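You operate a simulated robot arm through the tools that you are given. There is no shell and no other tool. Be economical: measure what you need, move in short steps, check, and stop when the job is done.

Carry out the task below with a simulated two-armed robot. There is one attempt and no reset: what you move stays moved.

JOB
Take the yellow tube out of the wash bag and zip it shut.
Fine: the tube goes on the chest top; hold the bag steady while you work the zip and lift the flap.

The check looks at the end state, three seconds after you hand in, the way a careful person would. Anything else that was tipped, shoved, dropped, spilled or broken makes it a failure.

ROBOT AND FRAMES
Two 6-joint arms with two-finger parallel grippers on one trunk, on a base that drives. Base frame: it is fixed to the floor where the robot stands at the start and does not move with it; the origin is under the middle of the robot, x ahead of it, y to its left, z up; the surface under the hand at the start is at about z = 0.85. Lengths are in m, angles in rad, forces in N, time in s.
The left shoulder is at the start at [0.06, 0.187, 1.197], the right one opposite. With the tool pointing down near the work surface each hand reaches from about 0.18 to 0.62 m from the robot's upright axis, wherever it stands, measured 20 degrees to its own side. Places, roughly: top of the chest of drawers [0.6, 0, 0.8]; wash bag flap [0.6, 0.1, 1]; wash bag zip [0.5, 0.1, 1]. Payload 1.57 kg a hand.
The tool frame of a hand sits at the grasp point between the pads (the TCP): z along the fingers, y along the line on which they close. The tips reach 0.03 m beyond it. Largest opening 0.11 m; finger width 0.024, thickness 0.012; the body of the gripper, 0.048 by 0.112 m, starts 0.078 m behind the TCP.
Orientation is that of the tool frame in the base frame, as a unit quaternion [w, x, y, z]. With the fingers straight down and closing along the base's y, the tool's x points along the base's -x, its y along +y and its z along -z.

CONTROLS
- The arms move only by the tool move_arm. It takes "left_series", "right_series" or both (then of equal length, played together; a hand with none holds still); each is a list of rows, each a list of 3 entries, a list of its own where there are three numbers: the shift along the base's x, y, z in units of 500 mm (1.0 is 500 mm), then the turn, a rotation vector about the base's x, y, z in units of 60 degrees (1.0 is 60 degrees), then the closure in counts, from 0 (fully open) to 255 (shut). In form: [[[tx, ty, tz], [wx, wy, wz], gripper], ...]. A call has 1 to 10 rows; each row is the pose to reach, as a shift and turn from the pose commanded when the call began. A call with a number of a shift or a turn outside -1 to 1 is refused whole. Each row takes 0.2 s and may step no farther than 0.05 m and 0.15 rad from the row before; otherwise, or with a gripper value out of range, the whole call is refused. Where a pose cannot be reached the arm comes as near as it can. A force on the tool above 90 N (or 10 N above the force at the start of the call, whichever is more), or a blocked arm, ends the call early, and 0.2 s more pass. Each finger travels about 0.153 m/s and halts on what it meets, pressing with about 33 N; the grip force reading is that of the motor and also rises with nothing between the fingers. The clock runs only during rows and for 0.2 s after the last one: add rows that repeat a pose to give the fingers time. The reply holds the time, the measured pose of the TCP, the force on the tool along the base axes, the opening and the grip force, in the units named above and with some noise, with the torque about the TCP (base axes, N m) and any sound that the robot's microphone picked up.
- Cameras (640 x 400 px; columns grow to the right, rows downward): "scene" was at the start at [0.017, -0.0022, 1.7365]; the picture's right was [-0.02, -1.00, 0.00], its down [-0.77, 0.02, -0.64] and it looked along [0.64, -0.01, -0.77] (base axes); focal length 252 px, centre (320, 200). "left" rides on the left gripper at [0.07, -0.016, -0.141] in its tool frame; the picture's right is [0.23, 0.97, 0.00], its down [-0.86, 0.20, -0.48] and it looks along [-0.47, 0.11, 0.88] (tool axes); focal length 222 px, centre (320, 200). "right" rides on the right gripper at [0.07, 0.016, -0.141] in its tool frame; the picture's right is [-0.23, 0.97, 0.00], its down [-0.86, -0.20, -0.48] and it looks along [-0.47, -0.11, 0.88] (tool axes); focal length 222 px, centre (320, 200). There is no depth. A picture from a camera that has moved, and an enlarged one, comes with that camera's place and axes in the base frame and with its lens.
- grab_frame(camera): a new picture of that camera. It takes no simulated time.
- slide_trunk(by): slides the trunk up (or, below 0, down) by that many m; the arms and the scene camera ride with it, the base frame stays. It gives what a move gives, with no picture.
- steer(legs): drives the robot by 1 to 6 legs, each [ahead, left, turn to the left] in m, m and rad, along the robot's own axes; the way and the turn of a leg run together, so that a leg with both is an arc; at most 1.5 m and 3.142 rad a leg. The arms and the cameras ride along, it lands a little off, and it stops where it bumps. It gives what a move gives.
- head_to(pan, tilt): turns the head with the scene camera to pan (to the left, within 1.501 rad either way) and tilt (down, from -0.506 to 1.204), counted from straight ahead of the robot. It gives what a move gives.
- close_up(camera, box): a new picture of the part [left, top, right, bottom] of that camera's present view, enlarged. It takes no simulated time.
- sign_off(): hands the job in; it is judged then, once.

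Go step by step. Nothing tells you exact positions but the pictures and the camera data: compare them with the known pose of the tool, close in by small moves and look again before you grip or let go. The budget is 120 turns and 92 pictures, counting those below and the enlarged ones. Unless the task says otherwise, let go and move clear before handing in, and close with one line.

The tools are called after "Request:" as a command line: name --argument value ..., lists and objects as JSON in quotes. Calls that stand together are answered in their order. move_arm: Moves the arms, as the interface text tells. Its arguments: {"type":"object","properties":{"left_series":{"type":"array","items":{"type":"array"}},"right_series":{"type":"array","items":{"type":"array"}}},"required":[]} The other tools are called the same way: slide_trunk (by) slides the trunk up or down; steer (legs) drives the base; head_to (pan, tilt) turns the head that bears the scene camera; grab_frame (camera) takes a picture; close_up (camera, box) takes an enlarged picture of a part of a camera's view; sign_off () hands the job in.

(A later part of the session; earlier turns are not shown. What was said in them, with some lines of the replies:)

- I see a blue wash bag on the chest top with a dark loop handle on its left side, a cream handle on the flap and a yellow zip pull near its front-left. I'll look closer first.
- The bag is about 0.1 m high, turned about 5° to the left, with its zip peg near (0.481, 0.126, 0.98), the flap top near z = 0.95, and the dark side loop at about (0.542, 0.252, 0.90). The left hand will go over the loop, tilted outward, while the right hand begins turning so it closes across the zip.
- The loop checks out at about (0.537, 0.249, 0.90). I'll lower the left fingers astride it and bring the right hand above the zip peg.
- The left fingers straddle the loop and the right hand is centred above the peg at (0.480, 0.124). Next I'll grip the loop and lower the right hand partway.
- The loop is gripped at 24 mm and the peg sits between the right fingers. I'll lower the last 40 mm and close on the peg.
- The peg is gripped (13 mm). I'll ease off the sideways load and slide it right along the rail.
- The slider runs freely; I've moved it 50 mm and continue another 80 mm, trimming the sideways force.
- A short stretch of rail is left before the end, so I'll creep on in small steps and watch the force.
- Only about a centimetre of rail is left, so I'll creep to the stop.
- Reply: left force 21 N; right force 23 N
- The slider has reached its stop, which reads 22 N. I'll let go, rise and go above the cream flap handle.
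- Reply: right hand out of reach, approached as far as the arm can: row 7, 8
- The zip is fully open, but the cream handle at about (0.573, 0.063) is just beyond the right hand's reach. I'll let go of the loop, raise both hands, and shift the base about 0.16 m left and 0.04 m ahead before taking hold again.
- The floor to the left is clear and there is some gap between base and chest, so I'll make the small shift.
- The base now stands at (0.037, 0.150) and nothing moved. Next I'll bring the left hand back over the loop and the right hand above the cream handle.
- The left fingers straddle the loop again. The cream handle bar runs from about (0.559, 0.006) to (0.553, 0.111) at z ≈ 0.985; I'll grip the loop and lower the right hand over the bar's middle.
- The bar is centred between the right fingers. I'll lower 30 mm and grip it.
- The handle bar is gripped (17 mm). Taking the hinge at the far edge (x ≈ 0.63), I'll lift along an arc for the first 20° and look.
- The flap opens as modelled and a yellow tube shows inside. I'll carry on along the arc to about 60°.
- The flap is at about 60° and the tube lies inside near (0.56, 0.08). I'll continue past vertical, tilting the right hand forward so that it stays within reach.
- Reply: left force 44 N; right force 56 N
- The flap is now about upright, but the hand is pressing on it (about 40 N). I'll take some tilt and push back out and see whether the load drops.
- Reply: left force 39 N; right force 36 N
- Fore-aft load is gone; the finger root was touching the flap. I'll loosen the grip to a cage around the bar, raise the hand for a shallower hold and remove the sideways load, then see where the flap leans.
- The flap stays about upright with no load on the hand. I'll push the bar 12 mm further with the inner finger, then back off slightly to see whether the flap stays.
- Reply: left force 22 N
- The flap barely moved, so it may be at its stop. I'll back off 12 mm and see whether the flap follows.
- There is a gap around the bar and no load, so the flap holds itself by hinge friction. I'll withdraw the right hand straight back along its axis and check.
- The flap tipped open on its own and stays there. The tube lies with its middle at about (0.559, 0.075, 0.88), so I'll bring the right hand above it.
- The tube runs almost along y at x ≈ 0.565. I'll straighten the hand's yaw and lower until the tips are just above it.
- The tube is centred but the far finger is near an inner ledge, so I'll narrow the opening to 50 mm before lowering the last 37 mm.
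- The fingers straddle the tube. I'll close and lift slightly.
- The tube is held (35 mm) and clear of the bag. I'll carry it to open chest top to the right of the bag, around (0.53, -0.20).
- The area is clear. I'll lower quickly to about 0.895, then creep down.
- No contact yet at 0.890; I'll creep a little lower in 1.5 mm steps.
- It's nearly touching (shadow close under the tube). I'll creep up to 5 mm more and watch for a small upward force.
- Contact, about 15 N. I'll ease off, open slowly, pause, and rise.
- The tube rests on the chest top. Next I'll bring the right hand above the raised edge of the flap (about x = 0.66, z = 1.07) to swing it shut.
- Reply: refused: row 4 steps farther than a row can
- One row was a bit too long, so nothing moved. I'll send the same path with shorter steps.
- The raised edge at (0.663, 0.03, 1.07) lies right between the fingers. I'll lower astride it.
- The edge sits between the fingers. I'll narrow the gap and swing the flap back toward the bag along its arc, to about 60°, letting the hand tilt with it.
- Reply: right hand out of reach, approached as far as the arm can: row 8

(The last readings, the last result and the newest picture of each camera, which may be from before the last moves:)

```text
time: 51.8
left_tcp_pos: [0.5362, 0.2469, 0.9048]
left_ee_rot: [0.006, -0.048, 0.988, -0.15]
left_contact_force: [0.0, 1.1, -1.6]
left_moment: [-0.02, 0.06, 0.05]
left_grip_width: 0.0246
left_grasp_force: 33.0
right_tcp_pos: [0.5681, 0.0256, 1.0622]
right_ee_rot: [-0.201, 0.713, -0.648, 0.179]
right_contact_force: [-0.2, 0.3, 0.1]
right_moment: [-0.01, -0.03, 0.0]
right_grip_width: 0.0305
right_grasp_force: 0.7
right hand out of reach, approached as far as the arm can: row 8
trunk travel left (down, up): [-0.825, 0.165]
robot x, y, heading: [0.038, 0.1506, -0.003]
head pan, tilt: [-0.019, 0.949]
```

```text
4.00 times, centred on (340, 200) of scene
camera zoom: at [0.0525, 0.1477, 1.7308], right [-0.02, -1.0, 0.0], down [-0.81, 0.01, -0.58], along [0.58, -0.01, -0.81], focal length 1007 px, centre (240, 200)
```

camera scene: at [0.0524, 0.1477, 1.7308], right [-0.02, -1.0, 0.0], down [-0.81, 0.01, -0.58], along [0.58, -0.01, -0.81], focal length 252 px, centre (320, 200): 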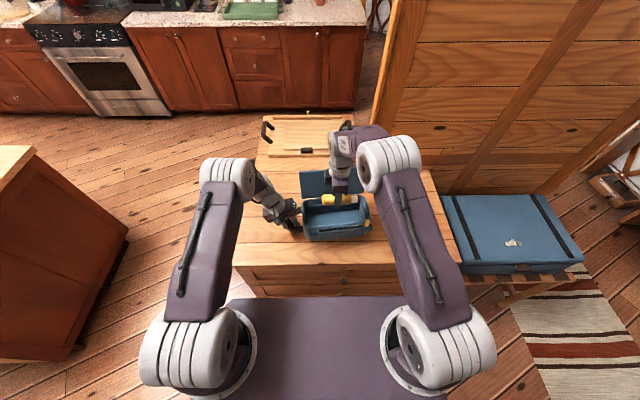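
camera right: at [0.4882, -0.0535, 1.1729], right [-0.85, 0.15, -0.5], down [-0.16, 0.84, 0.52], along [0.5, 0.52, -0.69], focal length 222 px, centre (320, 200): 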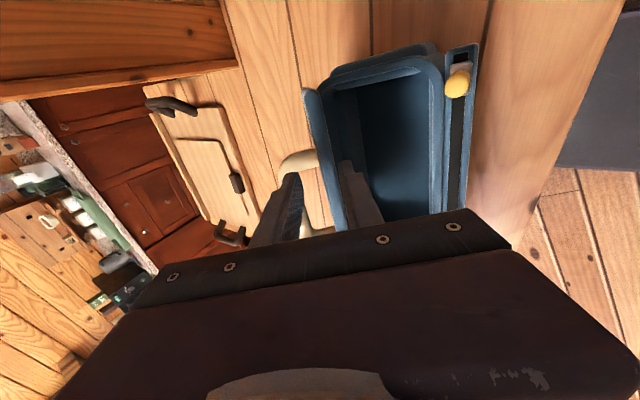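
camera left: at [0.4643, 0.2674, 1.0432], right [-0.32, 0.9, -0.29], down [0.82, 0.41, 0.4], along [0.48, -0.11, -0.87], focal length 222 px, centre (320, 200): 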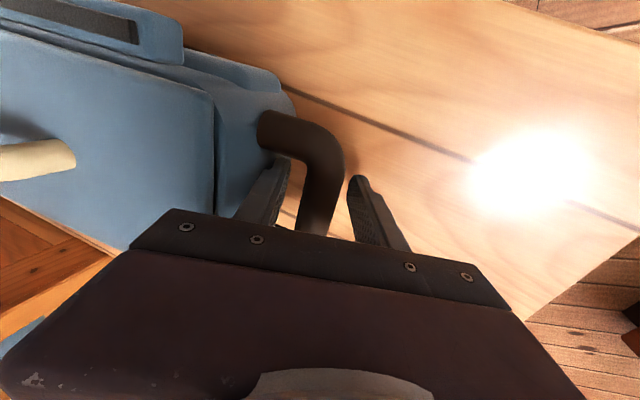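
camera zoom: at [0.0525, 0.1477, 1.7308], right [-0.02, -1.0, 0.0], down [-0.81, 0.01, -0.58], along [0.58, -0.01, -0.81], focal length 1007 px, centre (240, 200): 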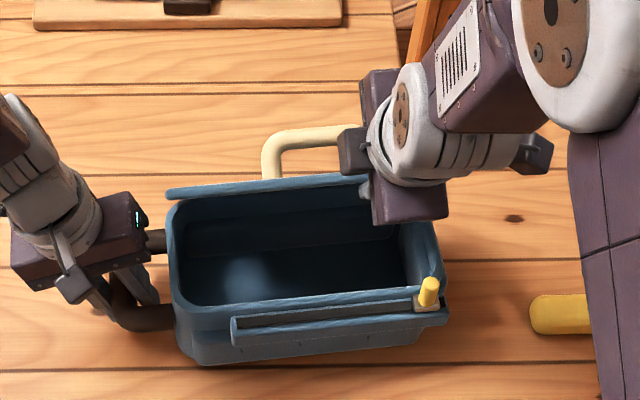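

The flap is down to about 60° and rests caged between the fingers. I'll follow it down to about 27°, easing the tilt.

Request:
move_arm --right_series '[[[-0.0366, -0.003, -0.0256], [0, 0, 0], 185], [[-0.068, -0.006, -0.056], [-0.005, 0.05, 0], 185], [[-0.088, -0.008, -0.078], [-0.01, 0.1, 0], 185], [[-0.104, -0.01, -0.094], [-0.016, 0.166, 0], 185], [[-0.104, -0.01, -0.094], [-0.016, 0.166, 0], 185]]'

Request:
close_up --camera "scene" --box '[260, 150, 420, 250]'

Request:
grab_frame --camera "right"

```text
time: 53.0
left_tcp_pos: [0.5363, 0.2474, 0.9037]
left_ee_rot: [0.007, -0.046, 0.987, -0.151]
left_contact_force: [1.1, 0.6, -0.6]
left_moment: [0.0, 0.06, 0.07]
left_grip_width: 0.0243
left_grasp_force: 33.1
right_tcp_pos: [0.516, 0.0206, 1.013]
right_ee_rot: [-0.137, 0.727, -0.661, 0.12]
right_contact_force: [0.0, 0.3, 0.2]
right_moment: [0.02, -0.01, 0.03]
right_grip_width: 0.0301
right_grasp_force: 0.2
trunk travel left (down, up): [-0.825, 0.165]
robot x, y, heading: [0.0397, 0.1514, -0.004]
head pan, tilt: [-0.019, 0.949]
```

```text
4.00 times, centred on (340, 200) of scene
camera zoom: at [0.0527, 0.1477, 1.7308], right [-0.02, -1.0, 0.0], down [-0.81, 0.01, -0.58], along [0.58, -0.01, -0.81], focal length 1007 px, centre (240, 200)
```

zoom: 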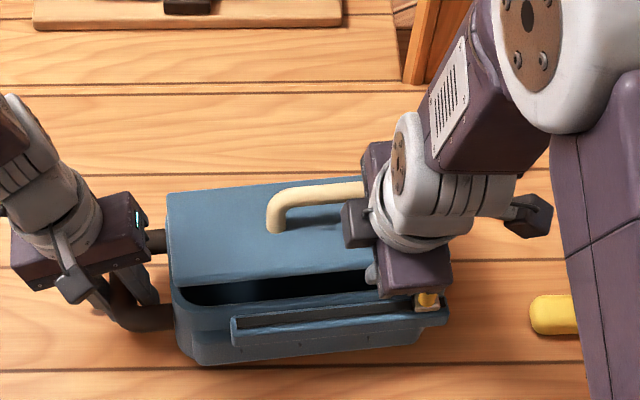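

```text
25 pictures are left
camera right: at [0.4565, -0.056, 1.1387], right [-0.93, 0.14, -0.35], down [-0.07, 0.85, 0.52], along [0.37, 0.51, -0.78], focal length 222 px, centre (320, 200)
```

right: 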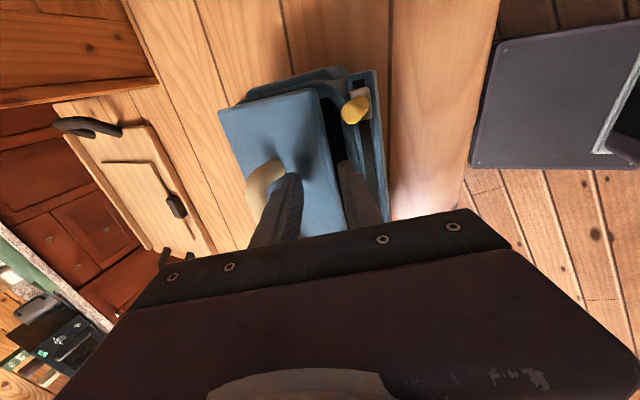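

The flap is at about 30°, still caged. I'll draw the hand back toward the robot, which lets the upper finger press the flap further down, then rise.

Request:
move_arm --right_series '[[[-0.03, -0.003, 0.0], [0, 0, 0], 185], [[-0.06, -0.006, 0.0], [0, 0, 0], 185], [[-0.09, -0.009, 0.0], [0, 0, 0], 185], [[-0.11, -0.01, 0.02], [0, 0, 0], 185], [[-0.11, -0.01, 0.08], [0, 0.06, 0], 185], [[-0.11, -0.01, 0.14], [-0.01, 0.12, 0], 220], [[-0.09, -0.01, 0.18], [-0.016, 0.18, 0], 255], [[-0.09, -0.01, 0.18], [-0.016, 0.18, 0], 255]]'

Request:
close_up --camera "scene" --box '[260, 150, 420, 250]'

Request:
grab_frame --camera "right"

```text
time: 54.8
left_tcp_pos: [0.5367, 0.2477, 0.9035]
left_ee_rot: [0.008, -0.048, 0.988, -0.149]
left_contact_force: [0.0, 0.6, -1.8]
left_moment: [-0.02, 0.09, 0.01]
left_grip_width: 0.0244
left_grasp_force: 32.2
right_tcp_pos: [0.4697, 0.0162, 1.1037]
right_ee_rot: [-0.069, 0.736, -0.671, 0.057]
right_contact_force: [1.0, 0.5, 0.0]
right_moment: [0.0, 0.01, 0.02]
right_grip_width: 0.0
right_grasp_force: 20.9
trunk travel left (down, up): [-0.825, 0.165]
robot x, y, heading: [0.0418, 0.1487, 0.002]
head pan, tilt: [-0.019, 0.949]
```

```text
4.00 times, centred on (340, 200) of scene
camera zoom: at [0.0526, 0.1478, 1.7308], right [-0.02, -1.0, 0.0], down [-0.81, 0.01, -0.58], along [0.58, -0.01, -0.81], focal length 1007 px, centre (240, 200)
```

zoom: 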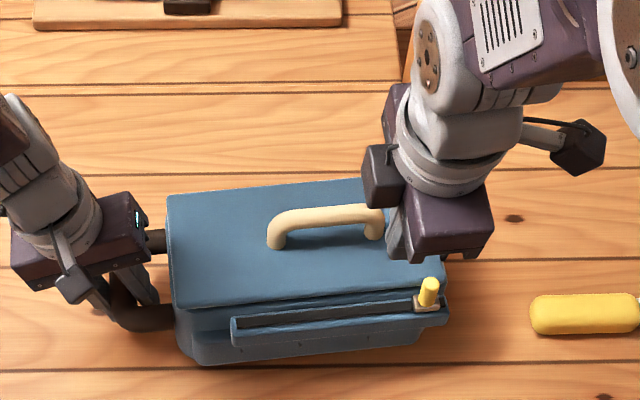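

```text
23 pictures are left
camera right: at [0.4352, -0.0591, 1.2393], right [-0.98, 0.14, -0.17], down [0.03, 0.86, 0.51], along [0.22, 0.49, -0.84], focal length 222 px, centre (320, 200)
```

right: 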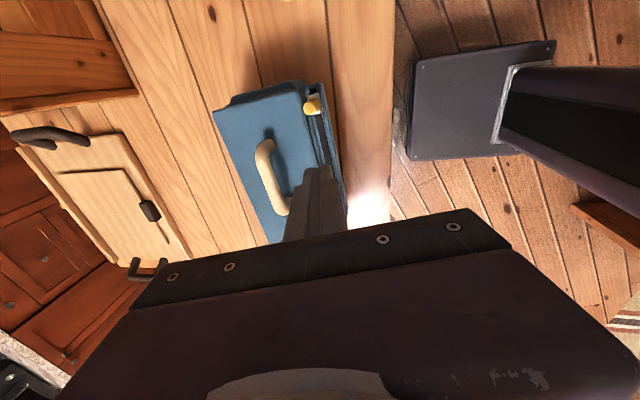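

The flap lies closed. I'll press gently near its front edge with closed fingertips to make sure it's seated.

Request:
move_arm --right_series '[[[0.05, 0.02, -0.02], [-0.008, 0.083, 0], 255], [[0.1, 0.05, -0.09], [-0.0157, 0.166, 0], 255], [[0.12, 0.06, -0.17], [-0.0157, 0.166, 0], 255], [[0.12, 0.06, -0.22], [-0.0157, 0.166, 0], 255], [[0.12, 0.06, -0.236], [-0.0157, 0.166, 0], 255], [[0.12, 0.06, -0.246], [-0.0157, 0.166, 0], 255], [[0.12, 0.06, -0.252], [-0.0157, 0.166, 0], 255]]'

Request:
grab_frame --camera "right"

```text
time: 56.3
left_tcp_pos: [0.5324, 0.2477, 0.9056]
left_ee_rot: [0.01, -0.049, 0.987, -0.15]
left_contact_force: [14.5, -9.3, -39.0]
left_moment: [-0.01, 0.31, 0.78]
left_grip_width: 0.0246
left_grasp_force: 33.2
right_tcp_pos: [0.5319, 0.0463, 0.9921]
right_ee_rot: [-0.011, 0.74, -0.672, 0.007]
right_contact_force: [-24.8, -4.1, 113.4]
right_moment: [-0.07, 0.62, 0.27]
right_grip_width: 0.0
right_grasp_force: 21.3
trunk travel left (down, up): [-0.825, 0.165]
robot x, y, heading: [0.0418, 0.1481, -0.002]
head pan, tilt: [-0.019, 0.949]
stopped in row 7 (right hand): the force on the tool passed its limit at 95 N (the readings are from after the stop); the commanded pose is now the measured one
```

```text
22 pictures are left
camera right: at [0.5181, -0.026, 1.1322], right [-0.99, 0.14, -0.02], down [0.11, 0.87, 0.49], along [0.09, 0.48, -0.87], focal length 222 px, centre (320, 200)
```

right: 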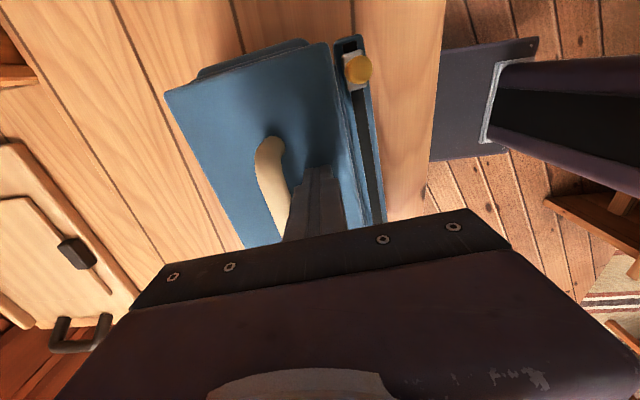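

The flap top is firm at z ≈ 0.962, so it is seated, though I pressed harder than I meant. I'll lift off right away and inspect.

Request:
move_arm --right_series '[[[-0.005, 0, 0.03], [0, 0, 0], 255], [[-0.02, 0, 0.1], [0, 0, 0], 255], [[-0.03, -0.05, 0.16], [0, 0, 0], 220], [[-0.04, -0.12, 0.2], [0, 0, 0], 180], [[-0.06, -0.18, 0.2], [0, 0, 0], 160], [[-0.06, -0.18, 0.2], [0, 0, 0], 160]]'

Request:
grab_frame --camera "right"

Request:
close_up --camera "scene" --box '[260, 150, 420, 250]'

```text
time: 57.7
left_tcp_pos: [0.537, 0.2472, 0.9027]
left_ee_rot: [0.008, -0.049, 0.988, -0.149]
left_contact_force: [4.4, 0.2, 9.9]
left_moment: [-0.02, -0.11, 0.23]
left_grip_width: 0.0241
left_grasp_force: 32.5
right_tcp_pos: [0.505, -0.0455, 1.0845]
right_ee_rot: [-0.007, 0.739, -0.673, 0.003]
right_contact_force: [0.6, -0.5, -0.3]
right_moment: [-0.03, 0.0, 0.01]
right_grip_width: 0.041
right_grasp_force: 0.2
trunk travel left (down, up): [-0.825, 0.165]
robot x, y, heading: [0.0383, 0.1504, 0.004]
head pan, tilt: [-0.019, 0.949]
```

```text
21 pictures are left
camera right: at [0.4924, -0.1168, 1.2243], right [-0.99, 0.13, -0.01], down [0.11, 0.87, 0.49], along [0.08, 0.48, -0.87], focal length 222 px, centre (320, 200)
```

right: 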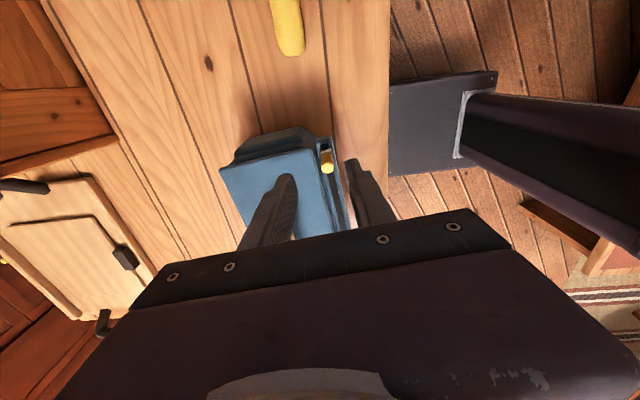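

```text
4.00 times, centred on (340, 200) of scene
camera zoom: at [0.0519, 0.1476, 1.7308], right [-0.02, -1.0, 0.0], down [-0.81, 0.02, -0.58], along [0.58, -0.01, -0.81], focal length 1007 px, centre (240, 200)
```

zoom: 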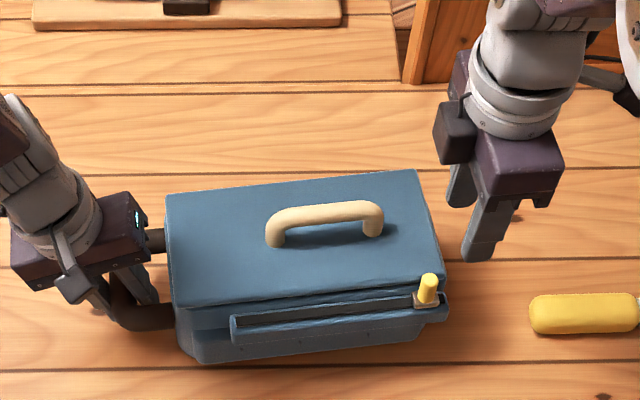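

I need to check whether the flap is fully flush, so I'll zoom in on its front edge.

Request:
close_up --camera "scene" --box '[294, 187, 382, 242]'

Request:
grab_frame --camera "left"

```text
7.27 times, centred on (338, 214) of scene
camera zoom: at [0.0519, 0.1476, 1.7308], right [-0.02, -1.0, 0.0], down [-0.81, 0.02, -0.58], along [0.58, -0.01, -0.81], focal length 1831 px, centre (189, 94)
```

zoom: 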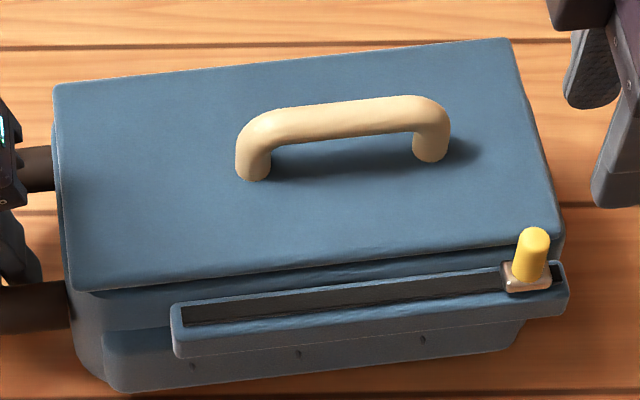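

```text
18 pictures are left
camera left: at [0.4645, 0.2666, 1.0431], right [-0.32, 0.9, -0.29], down [0.82, 0.41, 0.4], along [0.48, -0.11, -0.87], focal length 222 px, centre (320, 200)
```

left: 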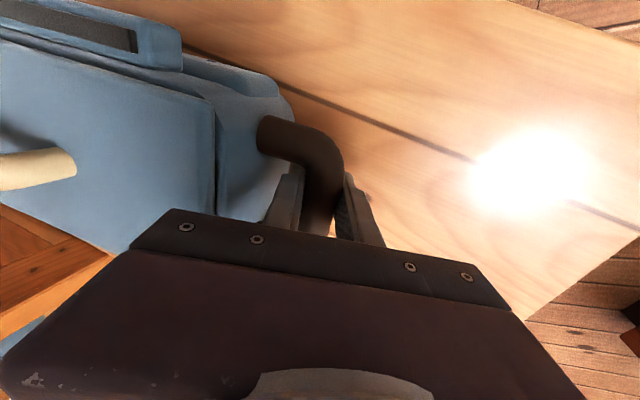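

The flap looks seated, matching the earlier view before I lifted it. I'll take the zip peg again at about (0.496, -0.031), stopping just above it first.

Request:
move_arm --right_series '[[[-0.018, 0.029, -0.04], [0, 0, 0], 160], [[-0.018, 0.029, -0.1], [0, 0, 0], 160], [[-0.018, 0.029, -0.12], [0, 0, 0], 160], [[-0.018, 0.029, -0.12], [0, 0, 0], 160]]'

Request:
close_up --camera "right" --box '[220, 100, 420, 225]'

```text
time: 58.7
left_tcp_pos: [0.5367, 0.2484, 0.904]
left_ee_rot: [0.008, -0.049, 0.988, -0.148]
left_contact_force: [6.7, 1.5, 13.4]
left_moment: [-0.07, 0.06, 0.17]
left_grip_width: 0.0243
left_grasp_force: 33.4
right_tcp_pos: [0.4957, -0.0322, 1.025]
right_ee_rot: [-0.007, 0.74, -0.673, 0.002]
right_contact_force: [0.6, 0.9, -0.6]
right_moment: [-0.01, 0.03, 0.01]
right_grip_width: 0.041
right_grasp_force: 0.0
trunk travel left (down, up): [-0.825, 0.165]
robot x, y, heading: [0.0392, 0.1504, -0.001]
head pan, tilt: [-0.019, 0.949]
```

```text
3.20 times, centred on (320, 162) of right
camera zoom: at [0.4843, -0.1037, 1.1638], right [-0.99, 0.14, -0.01], down [0.11, 0.87, 0.49], along [0.08, 0.48, -0.87], focal length 711 px, centre (320, 320)
```

zoom: 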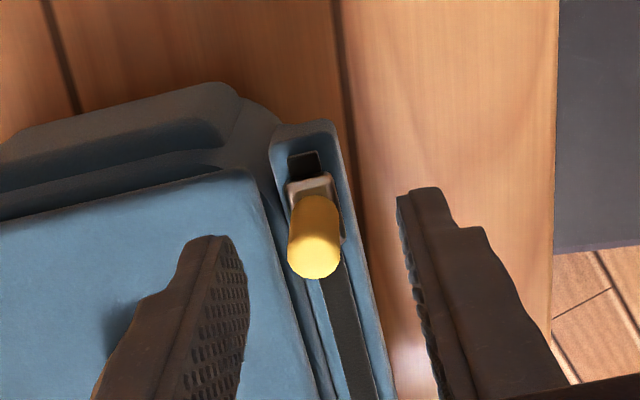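

The peg is centred between the fingers. I'll lower to 0.996 and grip.

Request:
move_arm --right_series '[[[0, 0.008, -0.03], [0, 0, 0], 160], [[0, 0.008, -0.058], [0, 0, 0], 160], [[0, 0.008, -0.058], [0, 0, 0], 195], [[0, 0.008, -0.058], [0, 0, 0], 230], [[0, 0.008, -0.058], [0, 0, 0], 255], [[0, 0.008, -0.058], [0, 0, 0], 255]]'

Request:
close_up --camera "right" --box '[220, 100, 420, 225]'

```text
time: 60.1
left_tcp_pos: [0.5364, 0.2475, 0.9039]
left_ee_rot: [0.008, -0.048, 0.988, -0.149]
left_contact_force: [4.0, -0.5, 13.6]
left_moment: [0.03, 0.08, -0.3]
left_grip_width: 0.0243
left_grasp_force: 33.1
right_tcp_pos: [0.4976, -0.0271, 0.9956]
right_ee_rot: [-0.007, 0.74, -0.673, 0.003]
right_contact_force: [1.7, 1.3, 1.4]
right_moment: [0.01, 0.29, 0.01]
right_grip_width: 0.0132
right_grasp_force: 30.3
trunk travel left (down, up): [-0.825, 0.165]
robot x, y, heading: [0.0339, 0.1499, -0.0]
head pan, tilt: [-0.019, 0.949]
```

```text
3.20 times, centred on (320, 162) of right
camera zoom: at [0.4851, -0.0996, 1.1355], right [-0.99, 0.14, -0.01], down [0.11, 0.87, 0.49], along [0.08, 0.48, -0.87], focal length 711 px, centre (320, 320)
```

zoom: 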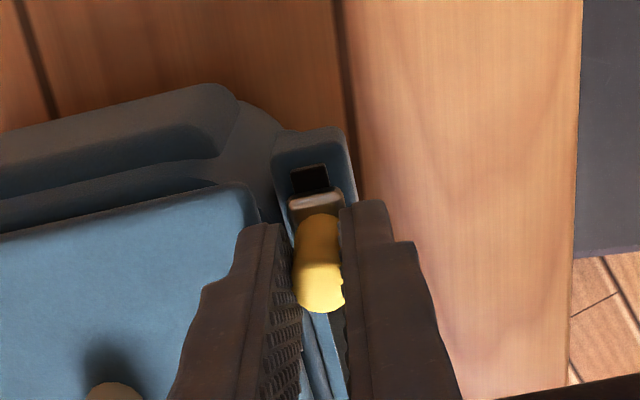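

The peg is gripped with little load. I'll slide it left along the rail, first 90 mm.

Request:
move_arm --right_series '[[[-0.0019, 0.02, 0], [0, 0, 0], 255], [[-0.0038, 0.04, 0], [0, 0, 0], 255], [[-0.0057, 0.06, 0], [0, 0, 0], 255], [[-0.0076, 0.08, 0], [0, 0, 0], 255], [[-0.0095, 0.1, 0], [0, 0, 0], 255], [[-0.0114, 0.12, 0], [0, 0, 0], 255], [[-0.0133, 0.14, 0], [0, 0, 0], 255], [[-0.0152, 0.16, 0], [0, 0, 0], 255], [[-0.017, 0.18, 0], [0, 0, 0], 255]]'

```text
time: 62.1
left_tcp_pos: [0.5361, 0.2484, 0.9021]
left_ee_rot: [0.008, -0.049, 0.988, -0.149]
left_contact_force: [-0.2, 3.1, 1.7]
left_moment: [0.12, -0.23, 0.23]
left_grip_width: 0.0242
left_grasp_force: 33.2
right_tcp_pos: [0.488, 0.064, 0.9948]
right_ee_rot: [-0.006, 0.74, -0.673, 0.002]
right_contact_force: [-1.8, -2.7, 1.0]
right_moment: [-0.24, 0.43, 0.08]
right_grip_width: 0.0129
right_grasp_force: 30.0
trunk travel left (down, up): [-0.825, 0.165]
robot x, y, heading: [0.0385, 0.1456, 0.002]
head pan, tilt: [-0.019, 0.949]
```

Sliding easily. I'll go another 50 mm, then creep to the stop.

Request:
move_arm --right_series '[[[-0.0022, 0.02, 0], [0, 0, 0], 255], [[-0.004, 0.04, 0], [0, 0, 0], 255], [[-0.006, 0.06, 0], [0, 0, 0], 255], [[-0.008, 0.08, 0], [0, 0, 0], 255], [[-0.01, 0.1, 0], [0, 0, 0], 255], [[-0.011, 0.11, 0], [0, 0, 0], 255], [[-0.0116, 0.115, 0], [0, 0, 0], 255]]'

Request:
close_up --camera "left" --box '[0, 0, 240, 150]'

```text
time: 63.7
left_tcp_pos: [0.5363, 0.2464, 0.9033]
left_ee_rot: [0.007, -0.048, 0.988, -0.149]
left_contact_force: [-3.1, 0.5, 7.8]
left_moment: [-0.29, 0.07, -0.53]
left_grip_width: 0.0243
left_grasp_force: 33.1
right_tcp_pos: [0.4819, 0.1213, 0.9959]
right_ee_rot: [-0.007, 0.739, -0.673, 0.001]
right_contact_force: [3.7, -0.5, -12.3]
right_moment: [-0.72, 0.21, 0.01]
right_grip_width: 0.0131
right_grasp_force: 29.7
trunk travel left (down, up): [-0.825, 0.165]
robot x, y, heading: [0.0379, 0.1485, 0.001]
head pan, tilt: [-0.019, 0.949]
```

```text
2.67 times, centred on (120, 75) of left
camera zoom: at [0.4647, 0.2662, 1.0428], right [-0.32, 0.9, -0.29], down [0.82, 0.41, 0.4], along [0.48, -0.11, -0.87], focal length 592 px, centre (853, 533)
```

zoom: 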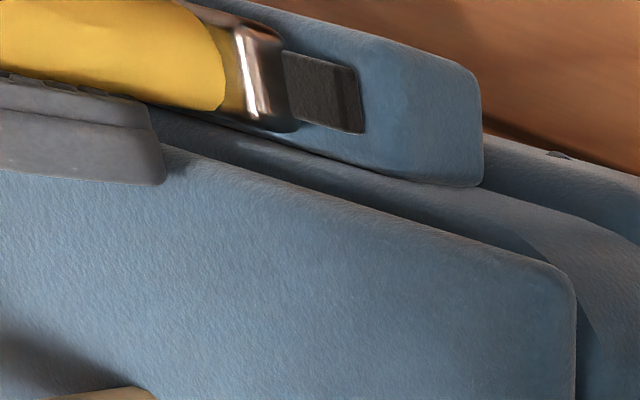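

There's a little rail left beyond the slider, so I'll creep in 2 mm steps until the stop.

Request:
move_arm --right_series '[[[-0.0004, 0.004, -0.001], [0, 0, 0], 255], [[-0.0008, 0.008, -0.002], [0, 0, 0], 255], [[-0.0012, 0.012, -0.002], [0, 0, 0], 255], [[-0.0016, 0.016, -0.002], [0, 0, 0], 255]]'

Request:
close_up --camera "left" --box '[0, 0, 240, 150]'

```text
time: 64.7
left_tcp_pos: [0.5366, 0.2474, 0.9023]
left_ee_rot: [0.008, -0.048, 0.988, -0.148]
left_contact_force: [1.2, 18.2, -11.0]
left_moment: [-0.05, -0.46, -0.79]
left_grip_width: 0.0245
left_grasp_force: 32.6
right_tcp_pos: [0.4812, 0.1288, 0.9941]
right_ee_rot: [-0.006, 0.74, -0.673, 0.002]
right_contact_force: [-0.9, -18.8, 7.7]
right_moment: [-0.23, 0.23, -0.12]
right_grip_width: 0.0131
right_grasp_force: 30.3
trunk travel left (down, up): [-0.825, 0.165]
robot x, y, heading: [0.0345, 0.1501, -0.001]
head pan, tilt: [-0.019, 0.949]
```

```text
2.67 times, centred on (120, 75) of left
camera zoom: at [0.4646, 0.2675, 1.0419], right [-0.32, 0.9, -0.29], down [0.82, 0.41, 0.4], along [0.48, -0.11, -0.87], focal length 592 px, centre (853, 533)
```

zoom: 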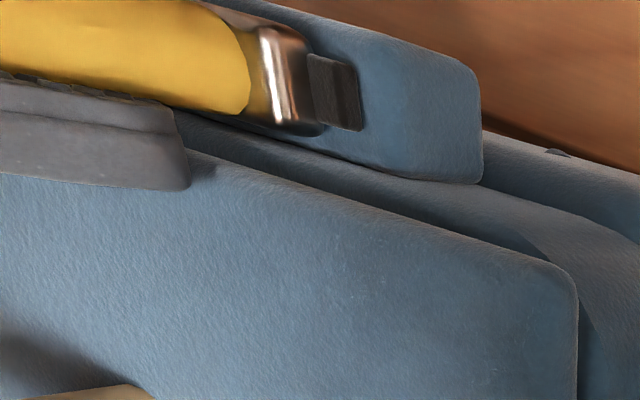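

The force rose to 19 N, as it did at the other end stop. I'll push slightly more to confirm, then relax, release and rise.

Request:
move_arm --right_series '[[[-0.0004, 0.004, 0], [0, 0, 0], 255], [[-0.0006, 0.007, 0], [0, 0, 0], 255]]'

```text
time: 65.3
left_tcp_pos: [0.538, 0.2487, 0.9021]
left_ee_rot: [0.009, -0.047, 0.988, -0.148]
left_contact_force: [7.1, 36.2, -19.6]
left_moment: [-0.21, -0.2, -1.11]
left_grip_width: 0.025
left_grasp_force: 33.1
right_tcp_pos: [0.4785, 0.1302, 0.9942]
right_ee_rot: [-0.004, 0.739, -0.673, 0.001]
right_contact_force: [-8.8, -37.9, 20.3]
right_moment: [-0.53, 0.03, -0.1]
right_grip_width: 0.0131
right_grasp_force: 30.6
trunk travel left (down, up): [-0.825, 0.165]
robot x, y, heading: [0.0392, 0.1532, -0.002]
head pan, tilt: [-0.019, 0.949]
```

It is hard against the stop. I'll relax the push, open the right hand and lift it away.

Request:
move_arm --right_series '[[[0, -0.008, 0.001], [0, 0, 0], 255], [[0, -0.008, 0.001], [0, 0, 0], 215], [[0, -0.008, 0.001], [0, 0, 0], 160], [[0, -0.008, 0.001], [0, 0, 0], 160], [[0, -0.008, 0.05], [0, 0, 0], 160], [[0, -0.008, 0.12], [0, 0, 0], 160], [[-0.02, -0.03, 0.2], [0, 0, 0], 160], [[-0.06, -0.1, 0.24], [0, 0, 0], 160], [[-0.1, -0.18, 0.26], [0, 0, 0], 160]]'

Request:
close_up --camera "scene" --box '[260, 150, 420, 250]'

```text
time: 67.3
left_tcp_pos: [0.5357, 0.247, 0.9034]
left_ee_rot: [0.008, -0.048, 0.988, -0.147]
left_contact_force: [-0.9, -2.2, 9.9]
left_moment: [-0.13, -0.32, 0.14]
left_grip_width: 0.0247
left_grasp_force: 32.9
right_tcp_pos: [0.4298, 0.0395, 1.1221]
right_ee_rot: [-0.009, 0.74, -0.673, 0.002]
right_contact_force: [0.1, 0.0, -0.1]
right_moment: [0.01, -0.01, 0.01]
right_grip_width: 0.041
right_grasp_force: 0.1
trunk travel left (down, up): [-0.825, 0.165]
robot x, y, heading: [0.0429, 0.149, -0.002]
head pan, tilt: [-0.019, 0.949]
```

```text
4.00 times, centred on (340, 200) of scene
camera zoom: at [0.0506, 0.1452, 1.7308], right [-0.02, -1.0, 0.0], down [-0.81, 0.02, -0.58], along [0.58, -0.01, -0.81], focal length 1007 px, centre (240, 200)
```

zoom: 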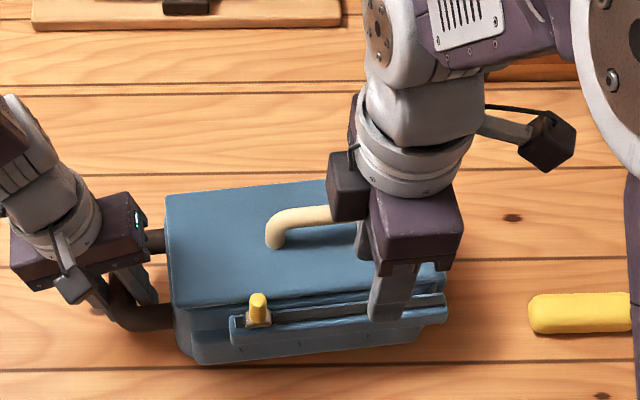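

The zip slider is back at its left end. I'll open the left hand, withdraw it along its axis and move both hands clear.

Request:
move_arm --left_series '[[[0, 0, 0], [0, 0, 0], 210], [[0, 0, 0], [0, 0, 0], 170], [[0, 0, 0], [0, 0, 0], 139], [[0, 0, 0], [0, 0, 0], 139], [[0, 0.025, 0.08], [0, 0, 0], 139], [[0, 0.05, 0.16], [0, 0, 0], 139], [[0, 0.08, 0.25], [0, 0, 0], 139], [[0, 0.12, 0.33], [0, 0, 0], 139], [[0, 0.19, 0.38], [0, 0, 0], 139], [[-0.02, 0.26, 0.4], [0, 0, 0], 139]]' --right_series '[[[0, 0, 0], [0, 0, 0], 160], [[0, -0.03, 0.05], [0, 0, 0], 160], [[-0.02, -0.08, 0.1], [0, 0, 0], 160], [[-0.04, -0.14, 0.15], [0, 0, 0], 160], [[-0.06, -0.2, 0.2], [0, 0, 0], 160], [[-0.08, -0.26, 0.22], [0, 0, 0], 160], [[-0.1, -0.32, 0.22], [0, 0, 0], 160], [[-0.1, -0.38, 0.22], [0, 0, 0], 160], [[-0.1, -0.44, 0.22], [0, 0, 0], 160], [[-0.1, -0.44, 0.22], [0, 0, 0], 160]]'

Request:
close_up --camera "scene" --box '[260, 150, 420, 250]'

Request:
grab_frame --camera "scene"

Request:
grab_frame --camera "left"

```text
time: 69.5
left_tcp_pos: [0.5264, 0.3795, 1.103]
left_ee_rot: [0.007, -0.048, 0.988, -0.148]
left_contact_force: [-0.1, 0.0, 0.1]
left_moment: [-0.04, -0.04, -0.03]
left_grip_width: 0.0501
left_grasp_force: 0.0
right_tcp_pos: [0.3799, -0.1762, 1.2359]
right_ee_rot: [-0.006, 0.74, -0.673, 0.002]
right_contact_force: [-0.5, -0.2, -0.1]
right_moment: [-0.01, -0.03, -0.02]
right_grip_width: 0.0408
right_grasp_force: 0.0
trunk travel left (down, up): [-0.825, 0.165]
robot x, y, heading: [0.0397, 0.152, 0.004]
head pan, tilt: [-0.019, 0.949]
```

```text
4.00 times, centred on (340, 200) of scene
camera zoom: at [0.0516, 0.1496, 1.7308], right [-0.02, -1.0, 0.0], down [-0.81, 0.01, -0.58], along [0.58, -0.01, -0.81], focal length 1007 px, centre (240, 200)
```

zoom: 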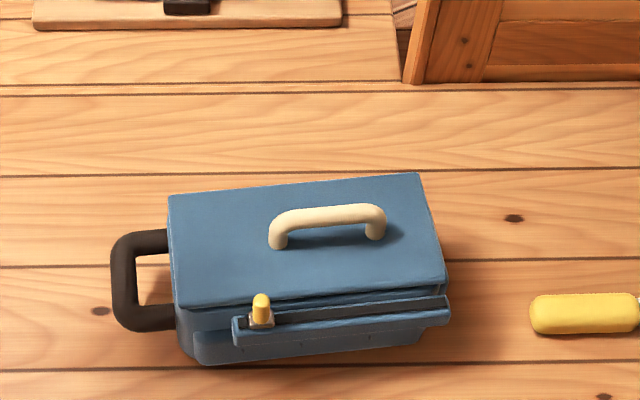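

```text
11 pictures are left
camera scene: at [0.0516, 0.1496, 1.7308], right [-0.02, -1.0, 0.0], down [-0.81, 0.01, -0.58], along [0.58, -0.01, -0.81], focal length 252 px, centre (320, 200)
```

scene: 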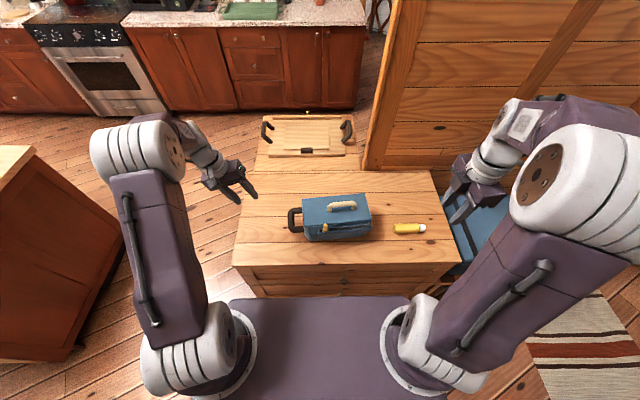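

```text
10 pictures are left
camera left: at [0.4542, 0.3986, 1.2423], right [-0.32, 0.9, -0.29], down [0.82, 0.41, 0.4], along [0.48, -0.11, -0.87], focal length 222 px, centre (320, 200)
```

left: 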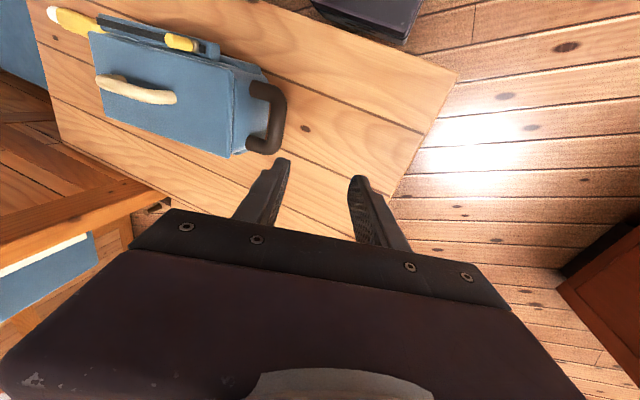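

Everything looks in place; one last close check of the flap seam and slider.

Request:
close_up --camera "left" --box '[80, 5, 300, 165]'

Request:
close_up --camera "scene" --box '[284, 185, 380, 245]'

```text
2.50 times, centred on (190, 85) of left
camera zoom: at [0.4542, 0.3986, 1.2423], right [-0.32, 0.9, -0.29], down [0.82, 0.41, 0.4], along [0.48, -0.11, -0.87], focal length 555 px, centre (645, 488)
```

zoom: 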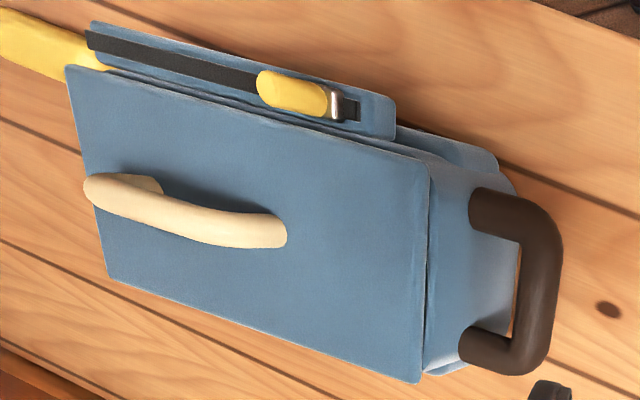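

```text
6.67 times, centred on (332, 215) of scene
camera zoom: at [0.0516, 0.1496, 1.7308], right [-0.02, -1.0, 0.0], down [-0.81, 0.01, -0.58], along [0.58, -0.01, -0.81], focal length 1678 px, centre (240, 100)
```

zoom: 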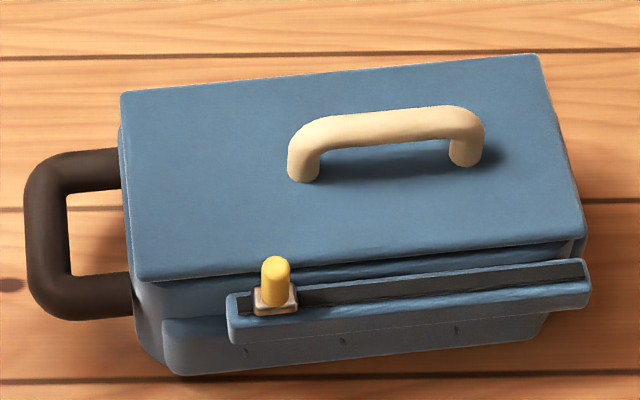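

The flap lies flush, the slider is back at its closed end, the tube rests on the chest top and both hands are clear. I'm handing in now.

Request:
sign_off

```text
The job is handed in.
```

The yellow tube is out on the chest top to the right of the wash bag, and the bag is closed with its zip run back to the shut end. While checking that the flap was seated I pressed on it harder than intended, about 113 N for a moment. The last pictures showed nothing damaged or moved.
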